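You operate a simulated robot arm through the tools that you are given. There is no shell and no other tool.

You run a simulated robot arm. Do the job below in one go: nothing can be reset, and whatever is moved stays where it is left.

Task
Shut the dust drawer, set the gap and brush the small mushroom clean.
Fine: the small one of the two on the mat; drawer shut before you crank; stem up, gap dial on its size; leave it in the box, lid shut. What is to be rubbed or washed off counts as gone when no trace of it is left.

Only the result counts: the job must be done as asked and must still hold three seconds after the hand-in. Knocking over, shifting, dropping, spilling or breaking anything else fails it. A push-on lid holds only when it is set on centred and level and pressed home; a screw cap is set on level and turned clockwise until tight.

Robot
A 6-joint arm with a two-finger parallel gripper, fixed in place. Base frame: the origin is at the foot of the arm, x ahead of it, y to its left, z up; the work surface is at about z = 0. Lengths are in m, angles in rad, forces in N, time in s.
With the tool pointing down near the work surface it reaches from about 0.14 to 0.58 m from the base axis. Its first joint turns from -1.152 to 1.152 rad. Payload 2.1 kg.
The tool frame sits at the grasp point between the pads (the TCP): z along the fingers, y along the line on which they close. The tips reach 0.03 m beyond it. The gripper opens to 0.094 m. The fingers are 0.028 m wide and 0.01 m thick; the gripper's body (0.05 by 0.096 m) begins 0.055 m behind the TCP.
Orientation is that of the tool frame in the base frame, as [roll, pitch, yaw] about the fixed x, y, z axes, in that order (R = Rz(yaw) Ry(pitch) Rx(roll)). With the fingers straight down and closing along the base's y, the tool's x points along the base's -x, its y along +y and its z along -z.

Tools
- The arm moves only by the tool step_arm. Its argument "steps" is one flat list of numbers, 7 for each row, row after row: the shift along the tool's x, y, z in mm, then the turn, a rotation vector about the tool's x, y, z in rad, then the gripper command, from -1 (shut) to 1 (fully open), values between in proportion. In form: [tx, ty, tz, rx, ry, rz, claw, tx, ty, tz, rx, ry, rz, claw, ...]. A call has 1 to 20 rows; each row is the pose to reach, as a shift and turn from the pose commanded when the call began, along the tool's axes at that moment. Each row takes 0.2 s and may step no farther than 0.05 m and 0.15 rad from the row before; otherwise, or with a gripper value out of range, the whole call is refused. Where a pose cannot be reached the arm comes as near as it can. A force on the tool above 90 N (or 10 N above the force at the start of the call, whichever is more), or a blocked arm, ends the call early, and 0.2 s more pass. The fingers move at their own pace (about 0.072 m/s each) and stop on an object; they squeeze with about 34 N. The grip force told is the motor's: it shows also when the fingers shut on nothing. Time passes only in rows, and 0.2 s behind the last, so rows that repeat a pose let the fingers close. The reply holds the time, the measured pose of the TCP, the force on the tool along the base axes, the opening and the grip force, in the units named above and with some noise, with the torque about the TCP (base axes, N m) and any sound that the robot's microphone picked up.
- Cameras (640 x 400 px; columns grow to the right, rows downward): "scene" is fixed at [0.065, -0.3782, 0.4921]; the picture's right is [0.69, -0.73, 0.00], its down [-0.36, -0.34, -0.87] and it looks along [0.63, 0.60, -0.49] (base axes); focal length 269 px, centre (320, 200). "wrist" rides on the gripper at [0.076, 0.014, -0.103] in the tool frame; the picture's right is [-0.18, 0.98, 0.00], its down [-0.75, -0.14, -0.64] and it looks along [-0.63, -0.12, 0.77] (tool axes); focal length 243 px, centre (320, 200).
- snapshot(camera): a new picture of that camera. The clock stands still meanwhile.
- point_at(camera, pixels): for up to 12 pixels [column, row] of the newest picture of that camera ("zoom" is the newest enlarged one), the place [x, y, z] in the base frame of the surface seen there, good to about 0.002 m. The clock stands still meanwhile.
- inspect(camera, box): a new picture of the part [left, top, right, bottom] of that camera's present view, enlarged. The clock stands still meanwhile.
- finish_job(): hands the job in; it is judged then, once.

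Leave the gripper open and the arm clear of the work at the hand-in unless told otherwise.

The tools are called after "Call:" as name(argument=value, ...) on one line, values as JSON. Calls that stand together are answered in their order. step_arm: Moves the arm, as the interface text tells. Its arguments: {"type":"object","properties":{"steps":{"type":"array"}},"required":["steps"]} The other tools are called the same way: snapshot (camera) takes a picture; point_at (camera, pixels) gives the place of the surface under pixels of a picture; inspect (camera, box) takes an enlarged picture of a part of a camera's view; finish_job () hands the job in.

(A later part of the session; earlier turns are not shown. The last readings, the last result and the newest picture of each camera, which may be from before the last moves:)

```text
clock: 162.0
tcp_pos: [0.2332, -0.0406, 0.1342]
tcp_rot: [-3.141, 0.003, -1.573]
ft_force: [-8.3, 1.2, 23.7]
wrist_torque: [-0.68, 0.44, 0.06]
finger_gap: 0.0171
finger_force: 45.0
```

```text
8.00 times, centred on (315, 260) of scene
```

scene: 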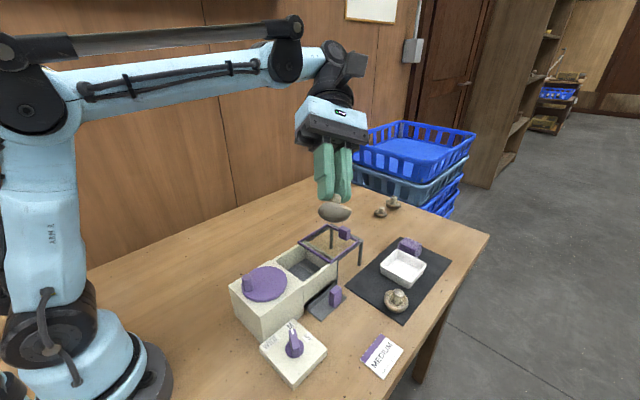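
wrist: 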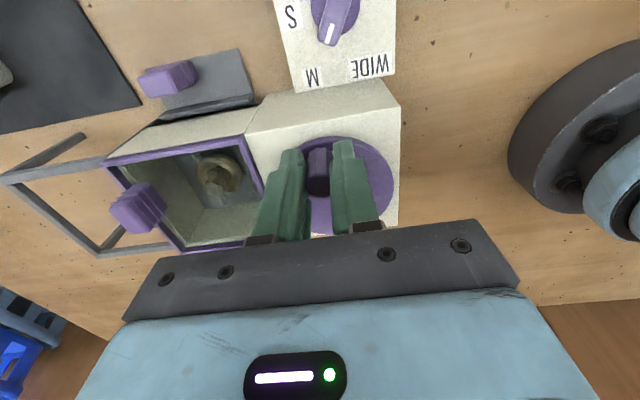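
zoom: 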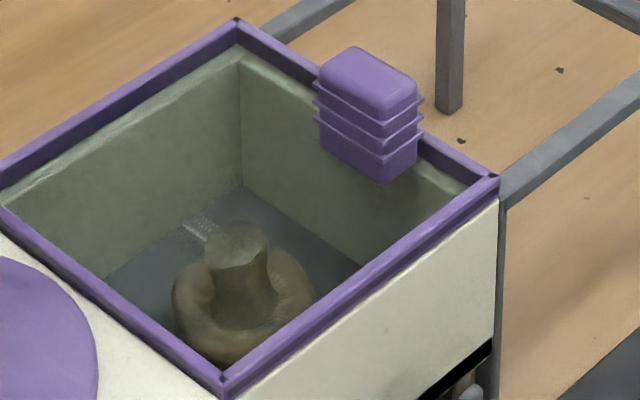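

Twelve clockwise and two counter-clockwise turns so far. I'll release the knob and open the lid to compare again. First rise and go to the near side of the handle.

Call:
step_arm(steps=[0, 0, 0, 0, 0, 0, -0.3, 0, 0, 0, 0, 0, 0, 0, 0, 0, -30, 0, 0, 0, 0, 0, 0, -74, 0, 0, 0, 0, 4, -34, -74, 0, 0, 0, 0, 8, -69, -74, 0, 0, 0, -0.5, 14, -104, -74, 0, 0, 0, -1, 22.95, -141.6, -74, 0, 0, 0, -1, 22.95, -141.6, -74, 0, 0, 0, -1, 22.95, -141.6, -40, 0, 0, 0, -1, 22.95, -141.6, -10, 0, 0, 0, -1, 22.95, -141.6, -1, 0, 0, 0, -1, 22.95, -141.6, -1, 0, 0, 0, -1])

Call:
step_arm(steps=[0, -10, 0, 0, 0, 0, -1, 0, -20, 0, 0, 0, 0, -1, 0, -30, 0, 0, 0, 0, -1, 0, -40, 0, 0, 0, 0, -1, 0, -50, 0, 0, 0, 0, -1, 0, -60, 0, 0, 0, 0, -1, 0, -70, 0, 0, 0, 0, -1, 0, -80, 0, 0, 0, 0, -1, 0, -90, 0, 0, 0, 0, -1, 0, -98, 0, 0, 0, 0, -1, 0, -102, 0, 0, 0, 0, -1, 0, -102, 0, 0, 0, 0, -1])

Call:
inspect(camera="scene", box=[270, 200, 370, 300])

```text
clock: 164.8
tcp_pos: [0.3745, -0.0634, 0.1347]
tcp_rot: [-3.14, 0.0, -1.571]
ft_force: [-0.4, -0.2, 0.8]
wrist_torque: [0.01, -0.01, 0.01]
finger_gap: 0.0
finger_force: 32.6
```

```text
clock: 167.4
tcp_pos: [0.4768, -0.0635, 0.1352]
tcp_rot: [-3.14, -0.001, -1.57]
ft_force: [0.2, -0.4, -0.5]
wrist_torque: [-0.01, 0.02, 0.0]
finger_gap: 0.0002
finger_force: 33.1
```

```text
4.00 times, centred on (320, 250) of scene
```

zoom: 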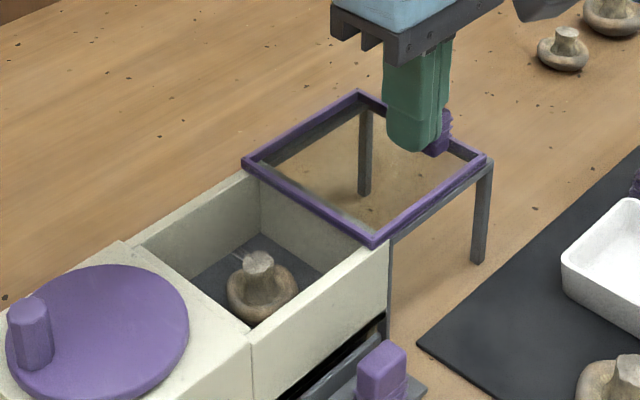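

The lid is open. I'll rise to the reference pose above the mushroom.

Call:
step_arm(steps=[0, 4, -10, 0, 0, 0, -1, 0, 8, -40, 0, 0, 0, -1, -9, 45, -73, 0, 0, 0, -0.5, -18, 80, -73, 0, 0, 0, -0.1, -18, 106, -73, 0, 0, 0, -0.1, -18, 106, -73, 0, 0, 0, -0.1, -18, 106, -73, 0, 0, 0, -0.1])

Call:
inspect(camera="wrist", box=[285, 60, 350, 120])

Call:
inspect(camera="scene", box=[285, 252, 327, 290])

Call:
inspect(camera="scene", box=[270, 220, 350, 300])

```text
refused: row 3 steps farther than a row can; nothing moved
```

```text
6.67 times, centred on (318, 90) of wrist
```

zoom: 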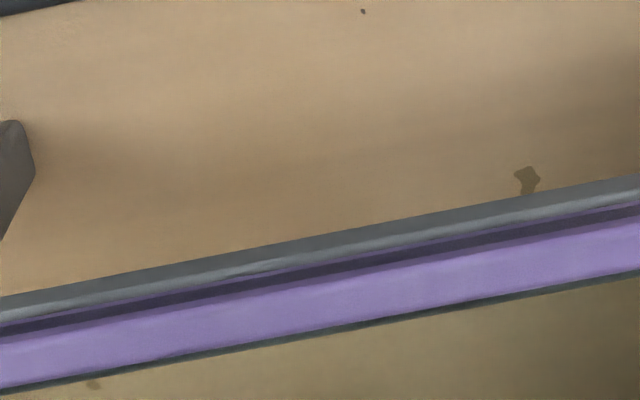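

```text
10.53 times, centred on (306, 271) of scene
```

zoom: 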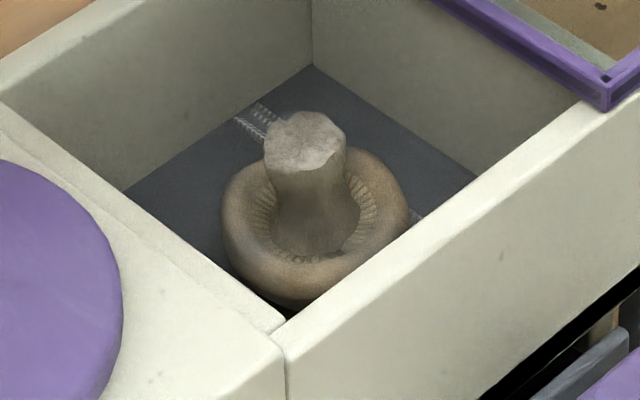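

```text
5.00 times, centred on (310, 260) of scene
```

zoom: 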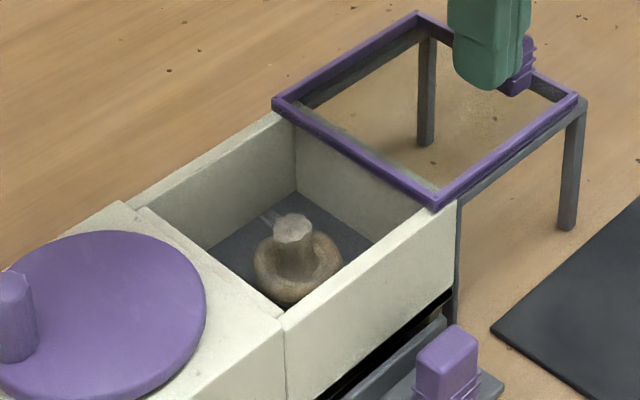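

That row stepped too far; I'll redo the move with smaller steps.

Call:
step_arm(steps=[0, 4, -10, 0, 0, 0, -1, 0, 8, -40, 0, 0, 0, -1, -4, 30, -65, 0, 0, 0, -0.5, -9, 60, -73, 0, 0, 0, -0.1, -18, 90, -73, 0, 0, 0, -0.1, -18, 106, -73, 0, 0, 0, -0.1, -18, 106, -73, 0, 0, 0, -0.1, -18, 106, -73, 0, 0, 0, -0.1])

Call:
inspect(camera="wrist", box=[285, 60, 350, 120])

Call:
snapshot(camera="wrist")

```text
clock: 169.2
tcp_pos: [0.3708, -0.0462, 0.2087]
tcp_rot: [-3.139, 0.0, -1.57]
ft_force: [0.0, -0.3, -0.6]
wrist_torque: [-0.01, 0.05, 0.01]
finger_gap: 0.0423
finger_force: 0.0
```

```text
6.67 times, centred on (318, 90) of wrist
```

zoom: 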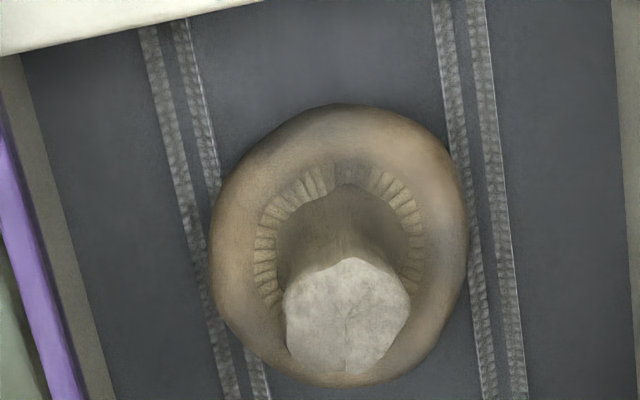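

```text
taken
```

wrist: 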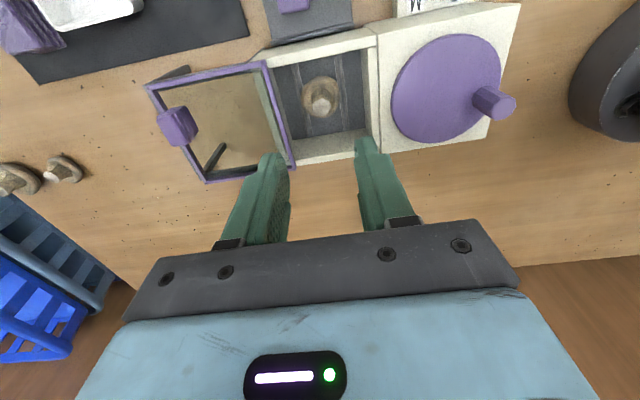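

The grey patch that was on the right of the cap now looks fainter. I'll pick it up again and compare the dome with the baseline. First its exact position.

Call:
inspect(camera="wrist", box=[285, 60, 350, 120])

Call:
point_at(camera="zoom", pixels=[[347, 300], [320, 310], [380, 300], [347, 340], [345, 115], [225, 240], [460, 230], [330, 375], [65, 250]])

```text
6.67 times, centred on (318, 90) of wrist
```

zoom: 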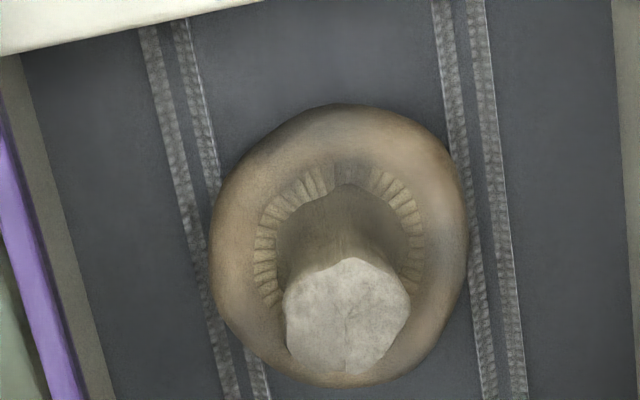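

```text
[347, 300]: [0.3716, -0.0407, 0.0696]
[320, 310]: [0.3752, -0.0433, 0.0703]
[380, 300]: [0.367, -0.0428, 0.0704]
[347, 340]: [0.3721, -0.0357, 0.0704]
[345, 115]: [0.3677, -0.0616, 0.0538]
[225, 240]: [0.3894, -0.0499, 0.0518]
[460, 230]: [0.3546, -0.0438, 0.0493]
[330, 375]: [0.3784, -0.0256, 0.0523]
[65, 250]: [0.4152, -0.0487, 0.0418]
```

Call:
step_arm(steps=[-2, 0, 30, 0, 0, 0, -0.234, -2, 0, 65, 0, 0, 0, -0.234, -2, 0, 95, 0, 0, 0, -0.234, -2, 0, 112, 0, 0, 0, -0.234, -2, 0, 118, 0, 0, 0, -0.234, -2, 0, 118, 0, 0, 0, -0.5, -2, 0, 118, 0, 0, 0, -0.8, -2, 0, 118, 0, 0, 0, -1, -2, 0, 118, 0, 0, 0, -1])

Call:
step_arm(steps=[0, 0, -20, 0, 0, 0, -1, 0, 0, -55, 0, 0, 0, -1, 0, 0, -95, 0, 0, 0, -1, 0, 0, -135, 0, 0, 0, -1, 25, 11, -165, 0, 0, 0, -1, 50, 22, -195, 0, 0, 0, -1, 75, 33, -220, 0, 0, 0, -1, 100, 44, -240, 0, 0, 0, -1, 120, 54, -249, 0, 0, 0, -1, 120, 54, -249, 0, 0, 0, -1])

Call:
snapshot(camera="scene")

```text
clock: 171.2
tcp_pos: [0.3726, -0.0438, 0.0893]
tcp_rot: [-3.14, 0.0, -1.57]
ft_force: [-0.1, 0.3, 0.0]
wrist_torque: [0.0, -0.02, 0.01]
finger_gap: 0.0162
finger_force: 11.8
```

```text
clock: 173.4
tcp_pos: [0.3166, -0.163, 0.3372]
tcp_rot: [-3.14, 0.0, -1.571]
ft_force: [-0.8, 1.0, 1.2]
wrist_torque: [0.0, -0.01, -0.04]
finger_gap: 0.0156
finger_force: 12.3
```

```text
taken
```

scene: 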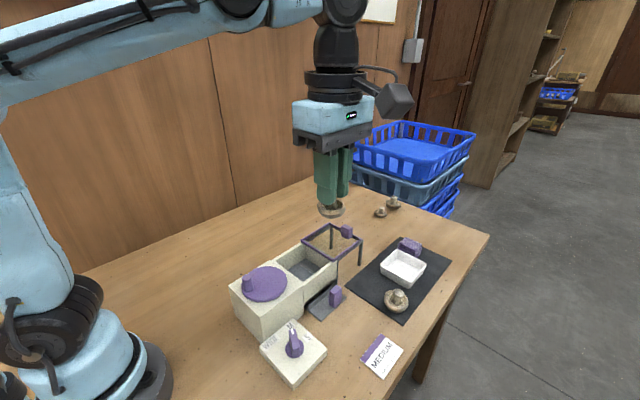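

Held at the same spot as the baseline. Now the same tilt towards the camera.

Call:
step_arm(steps=[0, 0, 0, -0.1, 0.1, 0, -1, 0, 0, 0, -0.2, 0.2, 0, -1, 0, 0, 0, -0.3, 0.3, 0, -1, 0, 0, 0, -0.4, 0.4, 0, -1, 0, 0, 0, -0.5, 0.5, 0, -1, 0, 0, 0, -0.58, 0.58, 0, -1, 0, 0, 0, -0.58, 0.58, 0, -1])

Call:
inspect(camera="scene", box=[316, 198, 350, 226])

Call:
step_arm(steps=[0, 0, 0, 0, 0, 0.14, -1, 0, 0, 0, 0, 0, 0.28, -1, 0, 0, 0, 0, 0, 0.42, -1, 0, 0, 0, 0, 0, 0.56, -1, 0, 0, 0, 0, 0, 0.7, -1, 0, 0, 0, 0, 0, 0.84, -1, 0, 0, 0, 0, 0, 0.98, -1, 0, 0, 0, 0, 0, 1.12, -1, 0, 0, 0, 0, 0, 1.26, -1, 0, 0, 0, 0, 0, 1.26, -1])

Call:
inspect(camera="scene", box=[316, 198, 350, 226])

```text
clock: 175.0
tcp_pos: [0.3164, -0.1657, 0.3379]
tcp_rot: [2.501, -0.545, -1.384]
ft_force: [1.0, -0.4, -0.6]
wrist_torque: [-0.02, 0.0, 0.01]
finger_gap: 0.0156
finger_force: 12.5
```

```text
14.29 times, centred on (333, 212) of scene
```

zoom: 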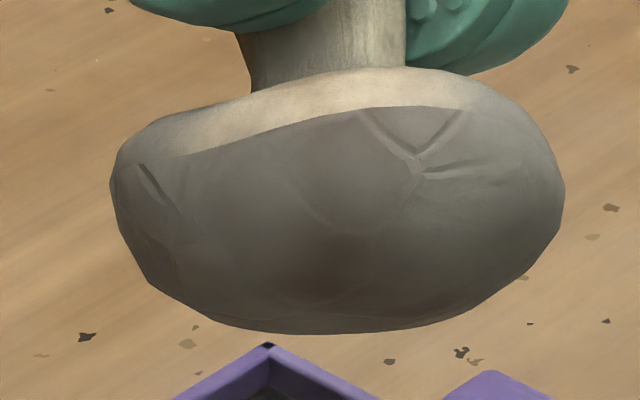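

```text
clock: 177.2
tcp_pos: [0.3156, -0.165, 0.3394]
tcp_rot: [-2.684, -0.698, -3.001]
ft_force: [0.6, 0.1, 0.6]
wrist_torque: [-0.01, -0.03, 0.03]
finger_gap: 0.0158
finger_force: 11.9
```

```text
14.29 times, centred on (333, 212) of scene
```

zoom: 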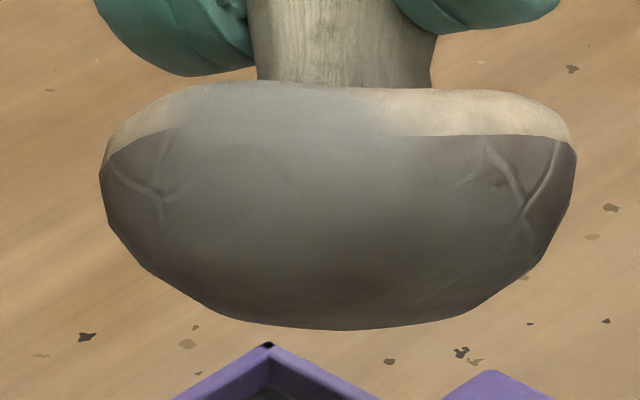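

The soft grey patch is unchanged after eight more turns. I want to see the very bottom of the dome too. I'll undo the spin and tilt, then tilt it further from a better spot.

Call:
step_arm(steps=[0, 0, 0, 0, 0, -0.14, -1, 0, 0, 0, 0, 0, -0.28, -1, 0, 0, 0, 0, 0, -0.42, -1, 0, 0, 0, 0, 0, -0.56, -1, 0, 0, 0, 0, 0, -0.7, -1, 0, 0, 0, 0, 0, -0.84, -1, 0, 0, 0, 0, 0, -0.98, -1, 0, 0, 0, 0, 0, -1.12, -1, 0, 0, 0, 0, 0, -1.26, -1, 0, 0, 0, 0, 0, -1.26, -1])

Call:
step_arm(steps=[0, 0, 0, 0.1, -0.1, 0, -1, 0, 0, 0, 0.2, -0.2, 0, -1, 0, 0, 0, 0.3, -0.3, 0, -1, 0, 0, 0, 0.4, -0.4, 0, -1, 0, 0, 0, 0.5, -0.5, 0, -1, 0, 0, 0, 0.58, -0.58, 0, -1, 0, 0, 0, 0.58, -0.58, 0, -1])

Call:
step_arm(steps=[-15, 24, -5, 0, 0, 0, -1, -30, 48, -10, 0, 0, 0, -1, -45, 72, -15, 0, 0, 0, -1, -62, 97, -20, 0, 0, 0, -1, -62, 97, -20, 0, 0.14, 0, -1, -62, 97, -20, 0, 0.28, 0, -1, -62, 97, -20, 0, 0.42, 0, -1, -62, 97, -20, 0, 0.56, 0, -1, -62, 97, -20, 0, 0.7, 0, -1, -62, 97, -20, 0, 0.84, 0, -1, -62, 97, -20, 0, 0.98, 0, -1, -62, 97, -20, 0, 1.12, 0, -1, -62, 97, -20, 0, 1.26, 0, -1, -62, 97, -20, 0, 1.26, 0, -1])

Call:
snapshot(camera="scene")

```text
clock: 179.4
tcp_pos: [0.3155, -0.1652, 0.3398]
tcp_rot: [2.502, -0.544, -1.382]
ft_force: [0.7, 0.6, 0.3]
wrist_torque: [0.02, -0.01, 0.0]
finger_gap: 0.0156
finger_force: 12.5
```

```text
clock: 181.0
tcp_pos: [0.3174, -0.1639, 0.337]
tcp_rot: [-3.138, 0.002, -1.571]
ft_force: [0.5, -0.2, 0.0]
wrist_torque: [-0.03, 0.02, -0.01]
finger_gap: 0.0156
finger_force: 12.2
```

```text
clock: 184.0
tcp_pos: [0.2196, -0.1023, 0.3588]
tcp_rot: [-3.135, -1.262, -1.576]
ft_force: [0.3, -0.4, -0.1]
wrist_torque: [0.03, -0.04, 0.03]
finger_gap: 0.0157
finger_force: 11.8
```

```text
taken
```

scene: 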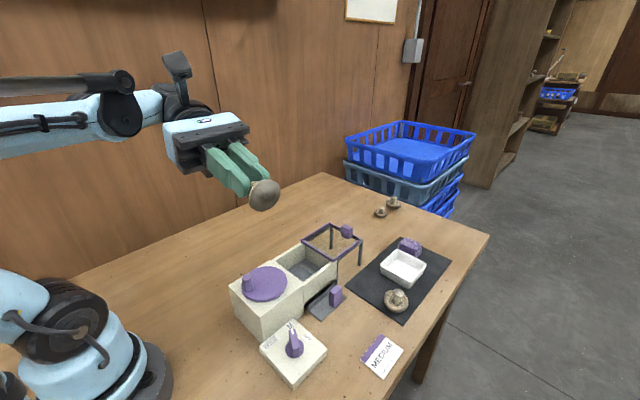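

That worked: the dome faces the camera at (263, 195). Enlarging it.

Call:
inspect(camera="scene", box=[243, 177, 285, 213])

```text
11.11 times, centred on (264, 195) of scene
```

zoom: 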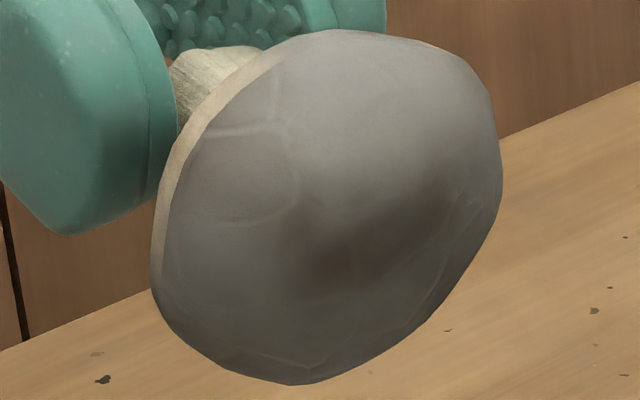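

This settles it: the brown cap is still largely covered by a grey dust film, with bare brown skin in one spot only. So the brushes did nothing at M. "Its size" must mean the small setting, so M was too wide to touch it. I'll put the mushroom back and move the dial to S.

Call:
step_arm(steps=[0, 0, 0, 0, -0.14, 0, -1, 0, 0, 0, 0, -0.28, 0, -1, 0, 0, 0, 0, -0.42, 0, -1, 0, 0, 0, 0, -0.56, 0, -1, 0, 0, 0, 0, -0.7, 0, -1, 0, 0, 0, 0, -0.84, 0, -1, 0, 0, 0, 0, -0.98, 0, -1, 0, 0, 0, 0, -1.12, 0, -1, 0, 0, 0, 0, -1.26, 0, -1, 0, 0, 0, 0, -1.26, 0, -1])

Call:
step_arm(steps=[-14, -38, 0, 0, 0, 0, -1, -28, -76, 0, 0, 0, 0, -1, -42, -114, 0, 0, 0, 0, -1, -58, -151, 0, 0, 0, 0, -1, -58, -151, 40, 0, 0, 0, -1, -58, -151, 80, 0, 0, 0, -1, -58, -151, 120, 0, 0, 0, -1, -58, -151, 151, 0, 0, 0, -1, -58, -151, 151, 0, 0, 0, -1, -58, -151, 151, 0, 0, 0, -1])

Call:
snapshot(camera="wrist")

```text
clock: 186.2
tcp_pos: [0.2197, -0.1018, 0.3582]
tcp_rot: [-3.14, 0.001, -1.57]
ft_force: [0.9, -0.3, -0.3]
wrist_torque: [0.0, 0.0, 0.02]
finger_gap: 0.0157
finger_force: 12.2
```

```text
clock: 188.4
tcp_pos: [0.3684, -0.041, 0.2111]
tcp_rot: [-3.139, -0.001, -1.57]
ft_force: [0.0, 0.6, 0.1]
wrist_torque: [0.0, 0.03, -0.01]
finger_gap: 0.0158
finger_force: 11.9
```

```text
taken
```

wrist: 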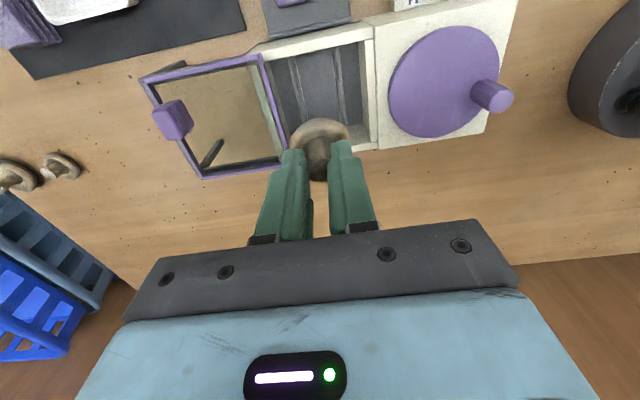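

Lowering the mushroom back onto the floor and releasing with a small opening, clear of the lid edge.

Call:
step_arm(steps=[2, 0, 30, 0, 0, 0, -1, 2, 0, 65, 0, 0, 0, -1, 2, 0, 95, 0, 0, 0, -1, 2, 0, 112, 0, 0, 0, -1, 2, 0, 117, 0, 0, 0, -1, 2, 0, 117, 0, 0, 0, -1])

Call:
step_arm(steps=[0, 0, 0, 0, 0, 0, -0.6, 0, 0, 0, 0, 0, 0, -0.3, 0, 0, 0, 0, 0, 0, -0.234, 0, 0, -20, 0, 0, 0, -0.234, 0, 0, -60, 0, 0, 0, -0.234, 0, 0, -100, 0, 0, 0, -0.234, 0, 0, -117, 0, 0, 0, -0.234, 0, 0, -117, 0, 0, 0, -0.234])

Call:
inspect(camera="wrist", box=[285, 60, 350, 120])

Call:
inspect(camera="scene", box=[270, 220, 350, 300])

```text
clock: 189.8
tcp_pos: [0.3722, -0.0442, 0.0908]
tcp_rot: [-3.139, 0.001, -1.571]
ft_force: [-0.7, -0.6, 0.3]
wrist_torque: [0.0, -0.04, 0.0]
finger_gap: 0.0159
finger_force: 12.0
```

```text
clock: 191.6
tcp_pos: [0.3705, -0.0455, 0.2089]
tcp_rot: [-3.14, 0.001, -1.571]
ft_force: [0.5, 0.5, -0.3]
wrist_torque: [0.02, 0.0, 0.0]
finger_gap: 0.0358
finger_force: 0.0
```

```text
6.67 times, centred on (318, 90) of wrist
```

zoom: 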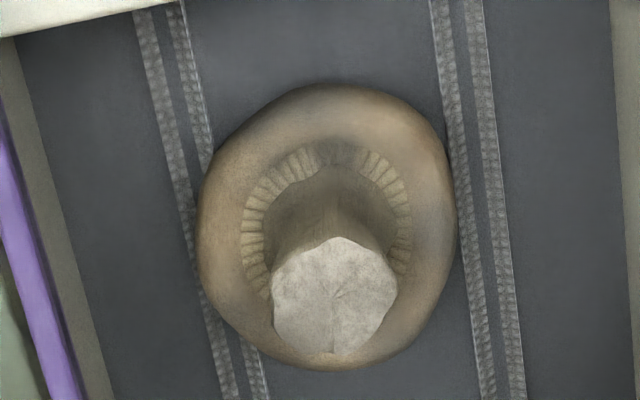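

```text
5.00 times, centred on (310, 260) of scene
```

zoom: 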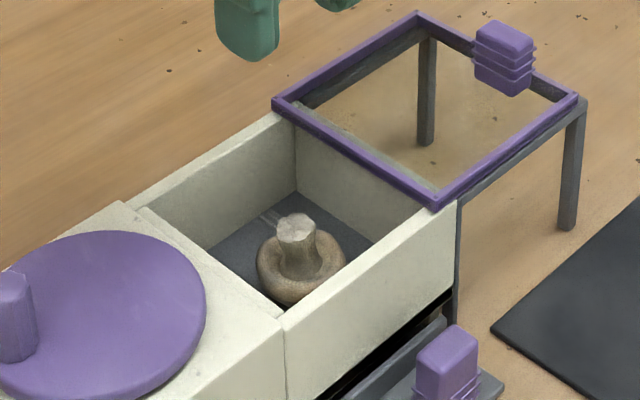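

Now the dial. I'll go over it at the same pose I left it (yaw -2.10), with the fingers straddling the bar.

Call:
step_arm(steps=[20, 25.4, 0, 0, 0, 0.106, 0, 40, 50.8, 0, 0, 0, 0.212, 0, 60, 76.1, 0, 0, 0, 0.317, 0, 80, 101.5, 0, 0, 0, 0.423, 0, 100.3, 126.9, 0, 0, 0, 0.5288, 0, 100.3, 126.9, 0, 0, 0, 0.5288, 0, 100.3, 126.9, 0, 0, 0, 0.5288, 0])

Call:
inspect(camera="wrist", box=[250, 20, 390, 150])

```text
clock: 193.2
tcp_pos: [0.2471, -0.1456, 0.21]
tcp_rot: [-3.141, 0.001, -2.1]
ft_force: [0.4, 0.9, 0.3]
wrist_torque: [-0.01, 0.03, 0.02]
finger_gap: 0.0472
finger_force: 0.0
```

```text
3.08 times, centred on (320, 85) of wrist
```

zoom: 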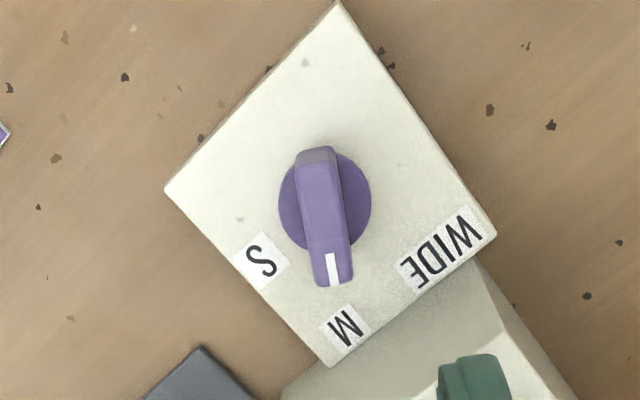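

Before moving it, I'll measure the label centres and the pointer once more, to be sure where M and S really lie.

Call:
point_at(camera="zoom", pixels=[[345, 330], [261, 262], [440, 248], [285, 205], [366, 205], [334, 272], [317, 172], [325, 225], [340, 5], [168, 190], [494, 237], [330, 362]])

Call:
inspect(camera="scene", box=[300, 270, 350, 320])

```text
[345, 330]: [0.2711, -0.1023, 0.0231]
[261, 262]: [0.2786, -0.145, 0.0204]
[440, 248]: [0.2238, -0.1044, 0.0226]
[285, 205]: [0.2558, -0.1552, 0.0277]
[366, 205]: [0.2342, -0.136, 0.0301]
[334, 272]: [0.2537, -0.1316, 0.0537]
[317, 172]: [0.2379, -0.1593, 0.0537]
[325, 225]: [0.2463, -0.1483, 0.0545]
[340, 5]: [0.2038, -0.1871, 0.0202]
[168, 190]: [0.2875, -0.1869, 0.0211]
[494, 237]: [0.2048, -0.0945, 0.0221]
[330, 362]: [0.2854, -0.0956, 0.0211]
```

```text
8.00 times, centred on (325, 295) of scene
```

zoom: 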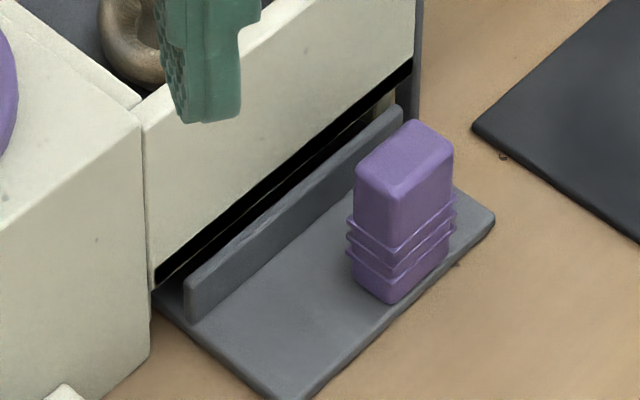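

In this view the drawer panel seems to stand a few millimetres off the wall. I'll measure that gap carefully.

Call:
point_at(camera="zoom", pixels=[[170, 297], [193, 300], [160, 262], [200, 285], [260, 235], [380, 125], [300, 215], [250, 255], [400, 110], [160, 285], [395, 60], [300, 395]])

Call:
inspect(camera="scene", box=[310, 295, 335, 315])

```text
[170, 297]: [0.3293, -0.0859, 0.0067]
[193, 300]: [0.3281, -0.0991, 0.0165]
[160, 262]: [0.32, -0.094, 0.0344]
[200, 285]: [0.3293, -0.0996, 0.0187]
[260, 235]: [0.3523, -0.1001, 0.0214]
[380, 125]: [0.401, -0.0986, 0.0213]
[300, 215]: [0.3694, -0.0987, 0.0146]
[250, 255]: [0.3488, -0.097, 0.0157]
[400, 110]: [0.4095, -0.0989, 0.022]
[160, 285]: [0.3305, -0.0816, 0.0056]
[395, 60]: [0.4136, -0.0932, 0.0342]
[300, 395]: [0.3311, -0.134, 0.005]
```

```text
16.00 times, centred on (322, 305) of scene
```

zoom: 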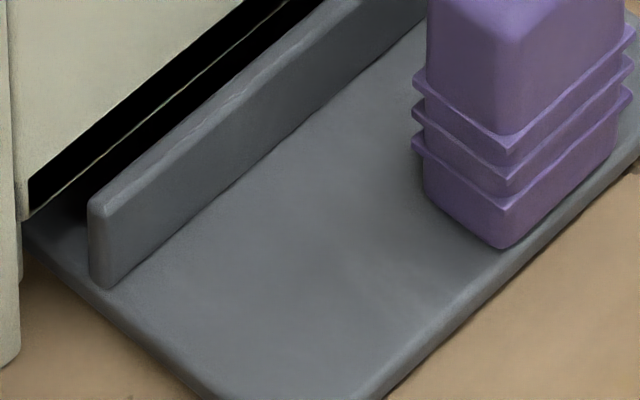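

The panel is about 2–4 mm off the wall face: its travel was about 58.5 mm and it stopped at only 26 N. It may need to be pressed fully home, and a drawer not quite shut would explain why nothing got brushed. Before touching the dial I'll press the drawer again, harder.

Call:
step_arm(steps=[-7.3, -18.3, 0, 0, 0, 0.1488, -1, -14.5, -36.5, 0, 0, 0, 0.2977, -1, -21.7, -54.8, 0, 0, 0, 0.4465, -1, -29, -73, 0, 0, 0, 0.5953, -1, -36.2, -91.3, 0, 0, 0, 0.7442, -1, -43.5, -109.5, 0, 0, 0, 0.893, -1, -50.7, -127.8, 0, 0, 0, 1.042, -1, -50.7, -127.8, 0, 0, 0, 1.042, -1, -50.7, -127.8, 40, 0, 0, 1.042, -1, -50.7, -127.8, 85, 0, 0, 1.042, -1, -50.7, -127.8, 125, 0, 0, 1.042, -1, -50.7, -127.8, 148, 0, 0, 1.042, -1, -50.7, -127.8, 148, 0, 0, 1.042, -1])

Call:
inspect(camera="scene", box=[280, 250, 400, 350])

```text
clock: 196.0
tcp_pos: [0.3813, -0.1654, 0.0603]
tcp_rot: [-3.141, 0.0, -3.14]
ft_force: [0.0, 0.1, -0.6]
wrist_torque: [0.0, 0.0, 0.0]
finger_gap: 0.0002
finger_force: 32.6
```

```text
4.00 times, centred on (340, 300) of scene
```

zoom: 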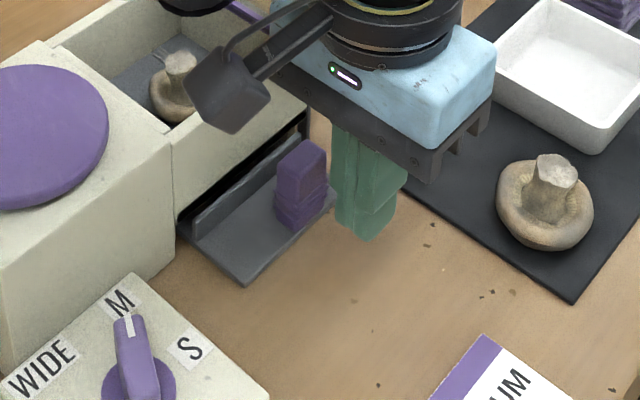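

The fingers are in front of the handle again. Pushing in small steps.

Call:
step_arm(steps=[0, 8, 0, 0, 0, 0, -1, 0, 16, 0, 0, 0, 0, -1, 0, 20, 0, 0, 0, 0, -1, 0, 23, 0, 0, 0, 0, -1, 0, 26, 0, 0, 0, 0, -1, 0, 26, 0, 0, 0, 0, -1])

Call:
inspect(camera="scene", box=[310, 275, 360, 315])

```text
clock: 197.4
tcp_pos: [0.3802, -0.1407, 0.0618]
tcp_rot: [-3.139, 0.001, 3.14]
ft_force: [6.9, -16.4, -1.1]
wrist_torque: [-0.3, -0.14, -0.03]
finger_gap: 0.0
finger_force: 33.5
```

```text
10.00 times, centred on (335, 295) of scene
```

zoom: 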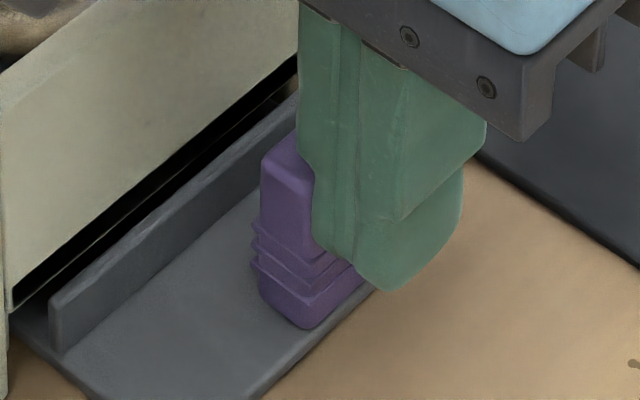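

-16 N. I'll press further, up to about 60–70 N.

Call:
step_arm(steps=[0, 2, 0, 0, 0, 0, -1, 0, 4, 0, 0, 0, 0, -1, 0, 5, 0, 0, 0, 0, -1, 0, 5, 0, 0, 0, 0, -1])

Call:
inspect(camera="scene", box=[310, 275, 360, 315])

```text
clock: 198.4
tcp_pos: [0.3793, -0.1409, 0.0605]
tcp_rot: [-3.123, 0.004, 3.136]
ft_force: [7.4, -49.3, 13.6]
wrist_torque: [-0.56, -0.12, 0.13]
finger_gap: 0.0
finger_force: 32.5
```

```text
10.00 times, centred on (335, 295) of scene
```

zoom: 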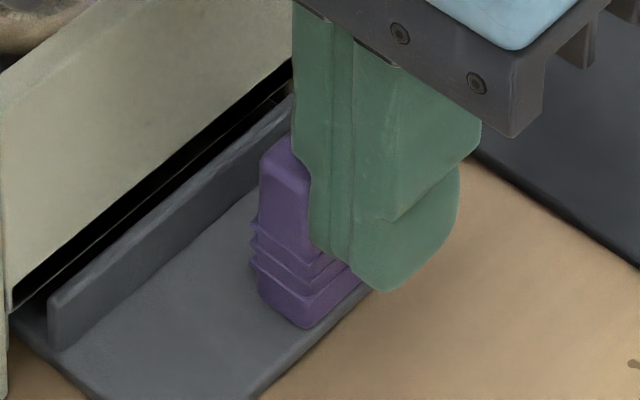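

49 N and no movement at all: the drawer is fully shut. So the dial setting is the remaining cause. I'll back off and return to the dial, to turn it to S.

Call:
step_arm(steps=[0, -6, 0, 0, 0, 0, -1, 0, -22, 0, 0, 0, 0, -1, 0, -30, -40, 0, 0, 0, -1, 0, -30, -85, 0, 0, 0, -1, 0, -30, -125, 0, 0, 0, -1, 0, -30, -148, 0, 0, 0, -1, 19.4, -27, -148, 0, 0, -0.1488, -0.5, 38.8, -24, -148, 0, 0, -0.2977, 0, 58.2, -21, -148, 0, 0, -0.4465, 0, 77.7, -18, -148, 0, 0, -0.5953, 0, 97, -15, -148, 0, 0, -0.7442, 0, 116.5, -12, -148, 0, 0, -0.893, 0, 135.9, -10.3, -148, 0, 0, -1.042, 0, 135.9, -10.3, -148, 0, 0, -1.042, 0])

Call:
step_arm(steps=[0, 0, 40, 0, 0, 0, 0, 0, 0, 85, 0, 0, 0, 0, 0, 0, 125, 0, 0, 0, 0, 0, 0, 143, 0, 0, 0, 0, 0, 0, 143, 0, 0, 0, 0])

Call:
snapshot(camera="wrist")

Call:
inspect(camera="scene", box=[200, 250, 350, 390])

```text
clock: 201.4
tcp_pos: [0.2429, -0.147, 0.2082]
tcp_rot: [-3.14, 0.003, -2.098]
ft_force: [-0.6, 0.1, 0.6]
wrist_torque: [-0.02, 0.03, 0.02]
finger_gap: 0.0473
finger_force: 0.0
```

```text
clock: 202.6
tcp_pos: [0.2463, -0.1467, 0.0646]
tcp_rot: [-3.139, 0.002, -2.098]
ft_force: [0.5, 0.3, 0.6]
wrist_torque: [0.03, -0.01, -0.02]
finger_gap: 0.0472
finger_force: 0.0
```

```text
taken
```

wrist: 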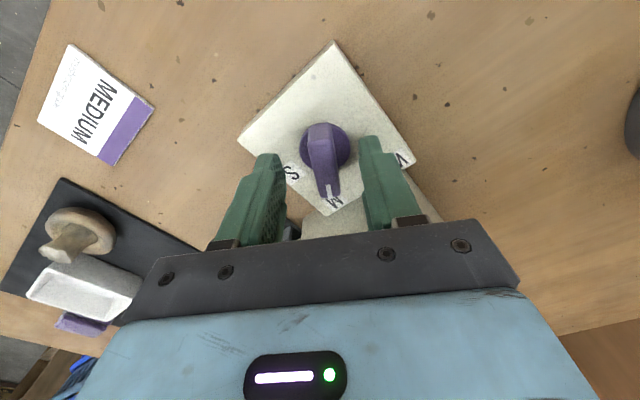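

```text
2.86 times, centred on (275, 320) of scene
```

zoom: 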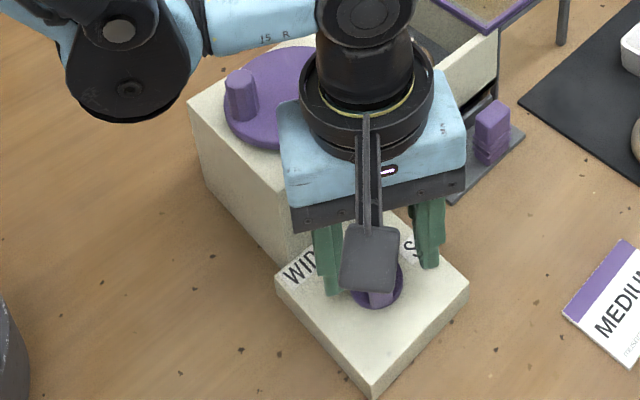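

The bar is between the pads. Grip, then turn clockwise in two stages towards S.

Call:
step_arm(steps=[0, 0, 0, 0, 0, 0, -0.5, 0, 0, 0, 0, 0, 0, -1, 0, 0, 0, 0, 0, 0, -1, 0, 0, 0, 0, 0, 0.1, -1, 0, 0, 0, 0, 0, 0.2, -1, 0, 0, 0, 0, 0, 0.3, -1, 0, 0, 0, 0, 0, 0.4, -1, 0, 0, 0, 0, 0, 0.5, -1, 0, 0, 0, 0, 0, 0.5, -1])

Call:
inspect(camera="scene", box=[200, 230, 350, 390])

```text
clock: 204.6
tcp_pos: [0.2447, -0.1452, 0.0659]
tcp_rot: [3.138, 0.0, -2.6]
ft_force: [-15.4, 12.2, 41.0]
wrist_torque: [-0.03, 0.49, -0.01]
finger_gap: 0.014
finger_force: 44.7
```

```text
2.50 times, centred on (275, 310) of scene
```

zoom: 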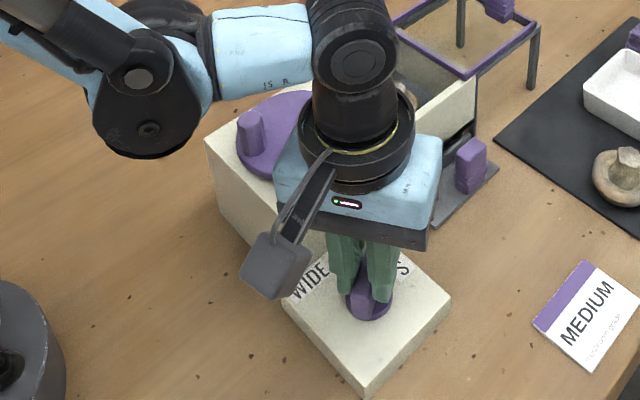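

The dial follows, and the camera side is clear. The remaining 0.54 rad.

Call:
step_arm(steps=[0, 0, -1, 0, 0, 0.1, -1, 0, 0, -1, 0, 0, 0.2, -1, 0, 0, -1, 0, 0, 0.3, -1, 0, 0, -1, 0, 0, 0.4, -1, 0, 0, -1, 0, 0, 0.5, -1, 0, 0, -1, 0, 0, 0.542, -1, 0, 0, -1, 0, 0, 0.542, -1])

Call:
inspect(camera="scene", box=[200, 230, 350, 390])

```text
clock: 206.2
tcp_pos: [0.2445, -0.1454, 0.0656]
tcp_rot: [3.138, 0.003, 3.139]
ft_force: [-1.4, 17.8, -32.3]
wrist_torque: [0.18, -0.89, 0.04]
finger_gap: 0.0137
finger_force: 45.4
```

```text
2.50 times, centred on (275, 310) of scene
```

zoom: 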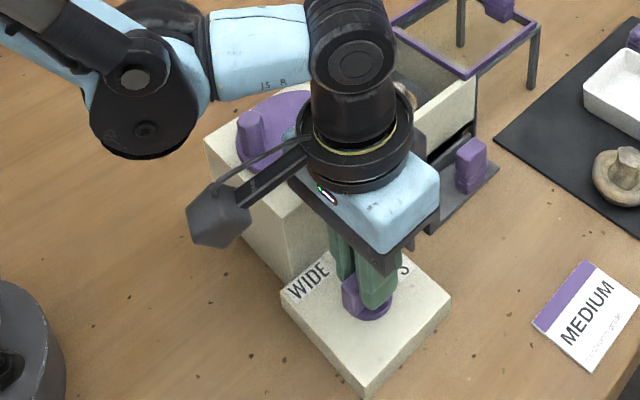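

Release and rise to check the pointer.

Call:
step_arm(steps=[0, 0, 0, 0, 0, 0, -0.6, 0, 0, 0, 0, 0, 0, -0.3, 0, 0, 0, 0, 0, 0, 0, 0, 0, 0, 0, 0, 0, 0, 0, 0, -30, 0, 0, 0, 0, 0, 0, -75, 0, 0, 0, 0, 0, 0, -115, 0, 0, 0, 0, 0, 0, -142, 0, 0, 0, 0, 0, 0, -142, 0, 0, 0, 0])

Call:
snapshot(camera="wrist")

Call:
inspect(camera="wrist", box=[250, 20, 390, 150])

Call:
point_at(camera="zoom", pixels=[[310, 140], [330, 230], [320, 185], [320, 260], [300, 180], [350, 180]])

```text
clock: 208.2
tcp_pos: [0.2438, -0.1488, 0.2073]
tcp_rot: [3.14, 0.001, 3.14]
ft_force: [0.5, 0.6, 0.9]
wrist_torque: [-0.01, -0.01, 0.02]
finger_gap: 0.0471
finger_force: 0.2
```

```text
taken
```

wrist: 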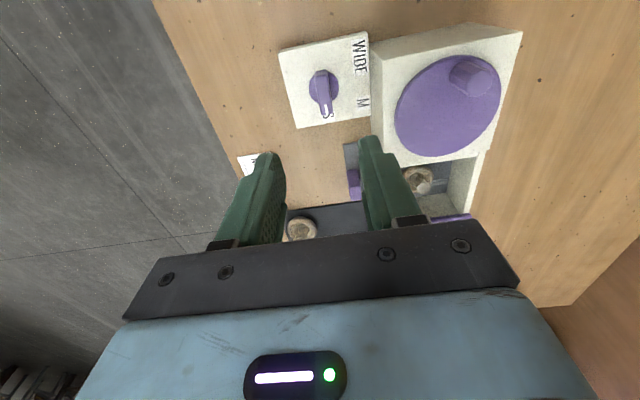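

```text
3.08 times, centred on (320, 85) of wrist
```

zoom: 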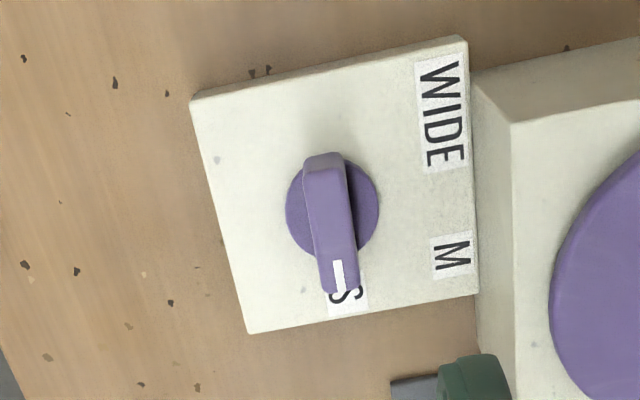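

```text
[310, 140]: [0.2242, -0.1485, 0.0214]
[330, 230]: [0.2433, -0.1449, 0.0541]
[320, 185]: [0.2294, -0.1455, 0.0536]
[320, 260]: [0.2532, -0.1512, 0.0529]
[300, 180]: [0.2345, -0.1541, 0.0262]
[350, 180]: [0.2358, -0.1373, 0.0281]
```

The pointer is on S. Now I'll return above the chamber, turning back to yaw -90°, and look at the brushes.

Call:
step_arm(steps=[-11.5, 9.1, 0, 0, 0, -0.1428, -0.234, -23, 18.2, 0, 0, 0, -0.2856, -0.234, -34.6, 27.3, 0, 0, 0, -0.4284, -0.234, -46, 36.4, 0, 0, 0, -0.5712, -0.234, -57.7, 45.6, 0, 0, 0, -0.714, -0.234, -69.2, 54.7, 0, 0, 0, -0.8568, -0.234, -80.7, 63.8, 0, 0, 0, -0.9996, -0.234, -92.3, 72.9, 0, 0, 0, -1.1424, -0.234, -103.8, 82, 0, 0, 0, -1.2852, -0.234, -115.4, 91.2, 0, 0, 0, -1.428, -0.234, -126.9, 100.3, 0, 0, 0, -1.5708, -0.234, -126.9, 100.3, 0, 0, 0, -1.5708, -0.234, -126.9, 100.3, 0, 0, 0, -1.5708, -0.234])

Call:
inspect(camera="wrist", box=[285, 60, 350, 120])

Call:
inspect(camera="wrist", box=[245, 20, 385, 160])

Call:
point_at(camera="zoom", pixels=[[250, 100], [265, 100], [300, 240], [380, 80], [400, 80], [400, 200], [320, 200], [330, 100]])

```text
clock: 211.0
tcp_pos: [0.3706, -0.0445, 0.2084]
tcp_rot: [-3.14, -0.001, -1.569]
ft_force: [-0.2, -0.6, 0.1]
wrist_torque: [0.0, 0.01, 0.01]
finger_gap: 0.0361
finger_force: 0.1
```

```text
6.67 times, centred on (318, 90) of wrist
```

zoom: 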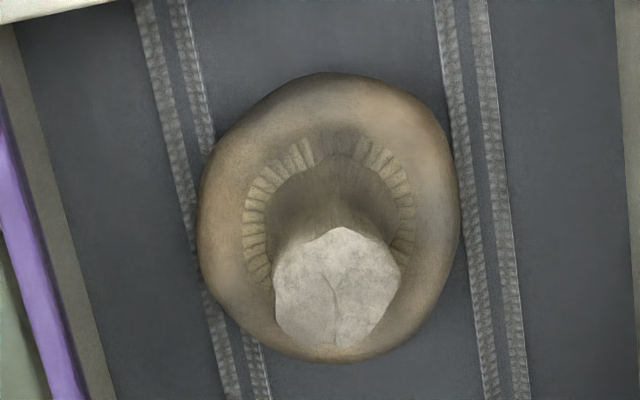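

```text
2.86 times, centred on (315, 90) of wrist
```

zoom: 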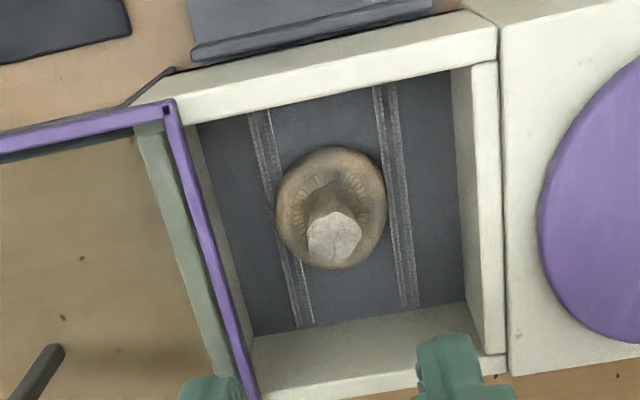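

```text
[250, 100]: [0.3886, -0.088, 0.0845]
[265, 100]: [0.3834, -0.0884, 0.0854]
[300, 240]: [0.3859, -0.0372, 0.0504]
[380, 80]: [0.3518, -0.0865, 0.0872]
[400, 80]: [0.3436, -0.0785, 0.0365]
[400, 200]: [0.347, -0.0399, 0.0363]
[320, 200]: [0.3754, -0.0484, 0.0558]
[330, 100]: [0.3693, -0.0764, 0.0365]
```

The rollers look unchanged by the dial. Now I'll close the lid again: over to beyond the handle, down, and push.

Call:
step_arm(steps=[4, -35, 0, 0, 0, 0, -1, 8, -70, 0, 0, 0, 0, -1, 12, -105, 0, 0, 0, 0, -1, 16, -140, 0, 0, 0, 0, -1, 18, -157, 0, 0, 0, 0, -1, 18, -157, 0, 0, 0, 0, -1, 18, -157, 35, 0, 0, 0, -1, 18, -157, 65, 0, 0, 0, -1, 18, -157, 73, 0, 0, 0, -1, 18, -157, 73, 0, 0, 0, -1])

Call:
step_arm(steps=[0, 8, 0, 0, 0, 0, -1, 0, 16, 0, 0, 0, 0, -1, 0, 24, 0, 0, 0, 0, -1, 0, 32, 0, 0, 0, 0, -1, 0, 40, 0, 0, 0, 0, -1, 0, 48, 0, 0, 0, 0, -1, 0, 56, 0, 0, 0, 0, -1, 0, 64, 0, 0, 0, 0, -1, 0, 72, 0, 0, 0, 0, -1, 0, 80, 0, 0, 0, 0, -1, 0, 88, 0, 0, 0, 0, -1, 0, 95, 0, 0, 0, 0, -1, 0, 101, 0, 0, 0, 0, -1, 0, 105, 0, 0, 0, 0, -1, 0, 108, 0, 0, 0, 0, -1, 0, 109, 0, 0, 0, 0, -1, 0, 109, 0, 0, 0, 0, -1])

Call:
inspect(camera="scene", box=[270, 230, 350, 300])

```text
clock: 213.2
tcp_pos: [0.5275, -0.0653, 0.1357]
tcp_rot: [-3.141, -0.002, -1.572]
ft_force: [0.2, 1.2, 1.0]
wrist_torque: [-0.01, 0.0, 0.02]
finger_gap: 0.0
finger_force: 33.0
```

```text
clock: 216.8
tcp_pos: [0.4201, -0.0631, 0.1355]
tcp_rot: [-3.135, 0.0, -1.571]
ft_force: [21.8, -1.6, 5.4]
wrist_torque: [-0.03, -0.36, -0.05]
finger_gap: 0.0
finger_force: 33.4
```

```text
5.71 times, centred on (310, 265) of scene
```

zoom: 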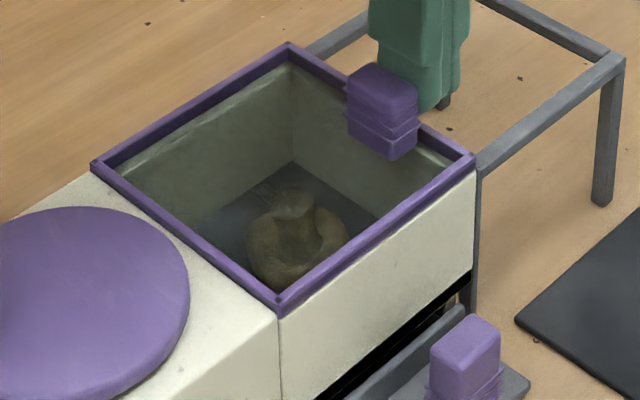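

Lid shut (22 N). Back to the knob.

Call:
step_arm(steps=[0, -6, 0, 0, 0, 0, -1, 0, -8, -30, 0, 0, 0, -1, 0, -8, -74, 0, 0, 0, -1, -4, 25, -74, 0, 0, 0, -0.5, -8, 60, -74, 0, 0, 0, 0, -12, 95, -74, 0, 0, 0, 0, -16, 130, -74, 0, 0, 0, 0, -20, 160, -74, 0, 0, 0, 0, -22.95, 185.6, -74, 0, 0, 0, 0, -22.95, 185.6, -74, 0, 0, 0, 0, -22.95, 185.6, -40, 0, 0, 0, 0, -22.95, 185.6, -10, 0, 0, 0, 0, -22.95, 185.6, 1, 0, 0, 0, 0, -22.95, 185.6, 1, 0, 0, 0, -0.4, -22.95, 185.6, 1, 0, 0, 0, -0.72, -22.95, 185.6, 1, 0, 0, 0, -0.72])

Call:
inspect(camera="wrist", box=[100, 95, 220, 200])

Call:
inspect(camera="scene", box=[285, 235, 345, 285])

```text
clock: 220.2
tcp_pos: [0.233, -0.0385, 0.1324]
tcp_rot: [3.141, 0.001, -1.569]
ft_force: [-0.8, 0.1, -8.9]
wrist_torque: [0.05, 0.29, 0.0]
finger_gap: 0.0172
finger_force: 44.8
```

```text
3.81 times, centred on (160, 148) of wrist
```

zoom: 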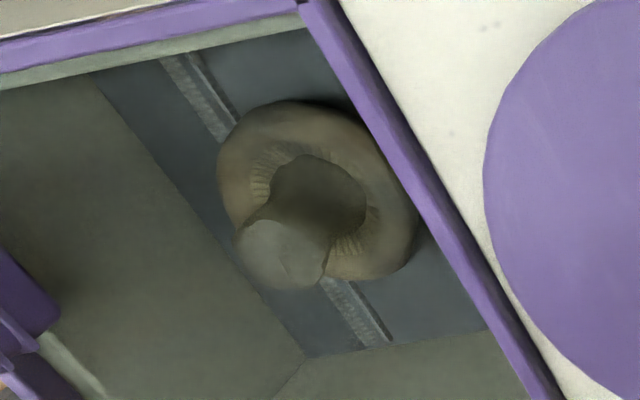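

```text
8.00 times, centred on (315, 260) of scene
```

zoom: 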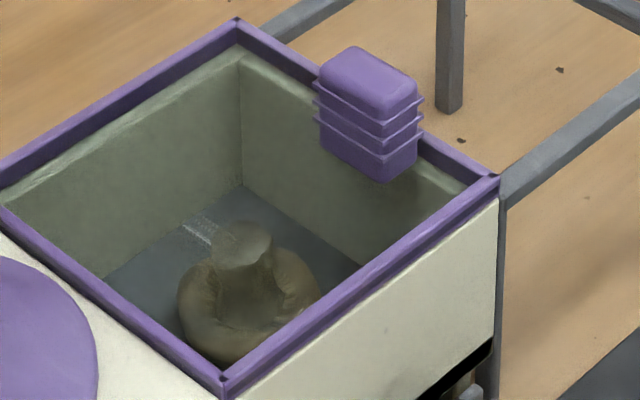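

The knob is gripped, with the dial on S. One clockwise turn, watching force and sound.

Call:
step_arm(steps=[-9.29, -3.2, 0, 0, 0, 0, -0.72, -17.14, -9.11, 0, 0, 0, 0, -0.64, -22.77, -17.16, 0, 0, 0, 0, -0.64, -25.64, -26.55, 0, 0, 0, 0, -0.64, -25.47, -36.37, 0, 0, 0, 0, -0.64, -22.27, -45.66, 0, 0, 0, 0, -0.64, -16.36, -53.51, 0, 0, 0, 0, -0.72, -8.31, -59.14, 0, 0, 0, 0, -0.72, 1.08, -62.01, 0, 0, 0, 0, -0.72, 10.9, -61.84, 0, 0, 0, 0, -0.72, 20.19, -58.64, 0, 0, 0, 0, -0.72, 28.04, -52.73, 0, 0, 0, 0, -0.64, 33.67, -44.68, 0, 0, 0, 0, -0.64, 36.54, -35.29, 0, 0, 0, 0, -0.64, 36.37, -25.47, 0, 0, 0, 0, -0.64, 33.17, -16.18, 0, 0, 0, 0, -0.64, 27.26, -8.33, 0, 0, 0, 0, -0.72, 19.21, -2.7, 0, 0, 0, 0, -0.72, 9.82, 0.17, 0, 0, 0, 0, -0.72, 0, 0, 0, 0, 0, 0, -0.72])

Call:
inspect(camera="wrist", box=[100, 95, 220, 200])

Call:
inspect(camera="scene", box=[285, 235, 345, 285])

```text
clock: 224.4
tcp_pos: [0.233, -0.0398, 0.1355]
tcp_rot: [-3.139, 0.0, -1.571]
ft_force: [0.1, 0.2, 0.2]
wrist_torque: [-0.01, 0.0, 0.0]
finger_gap: 0.0132
finger_force: 0.1
```

```text
3.81 times, centred on (160, 148) of wrist
```

zoom: 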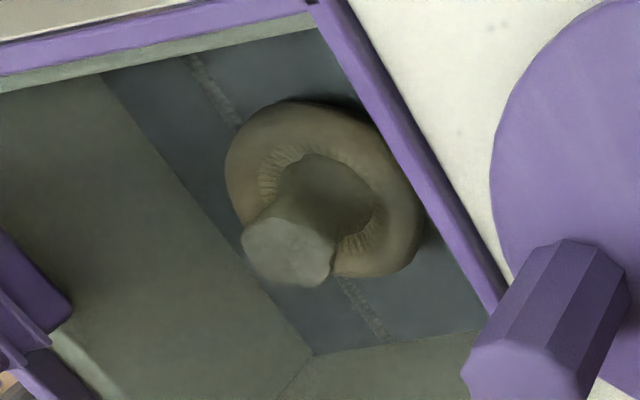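

```text
8.00 times, centred on (315, 260) of scene
```

zoom: 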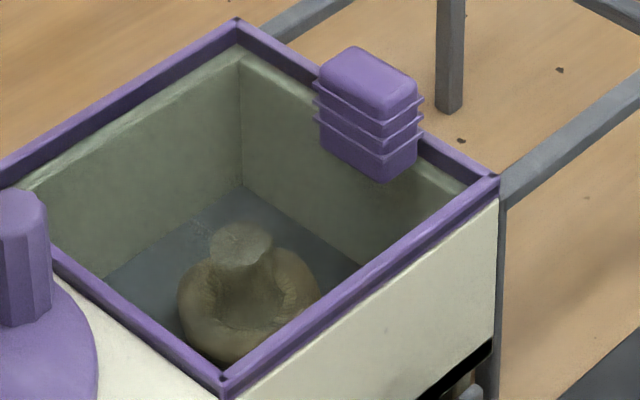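

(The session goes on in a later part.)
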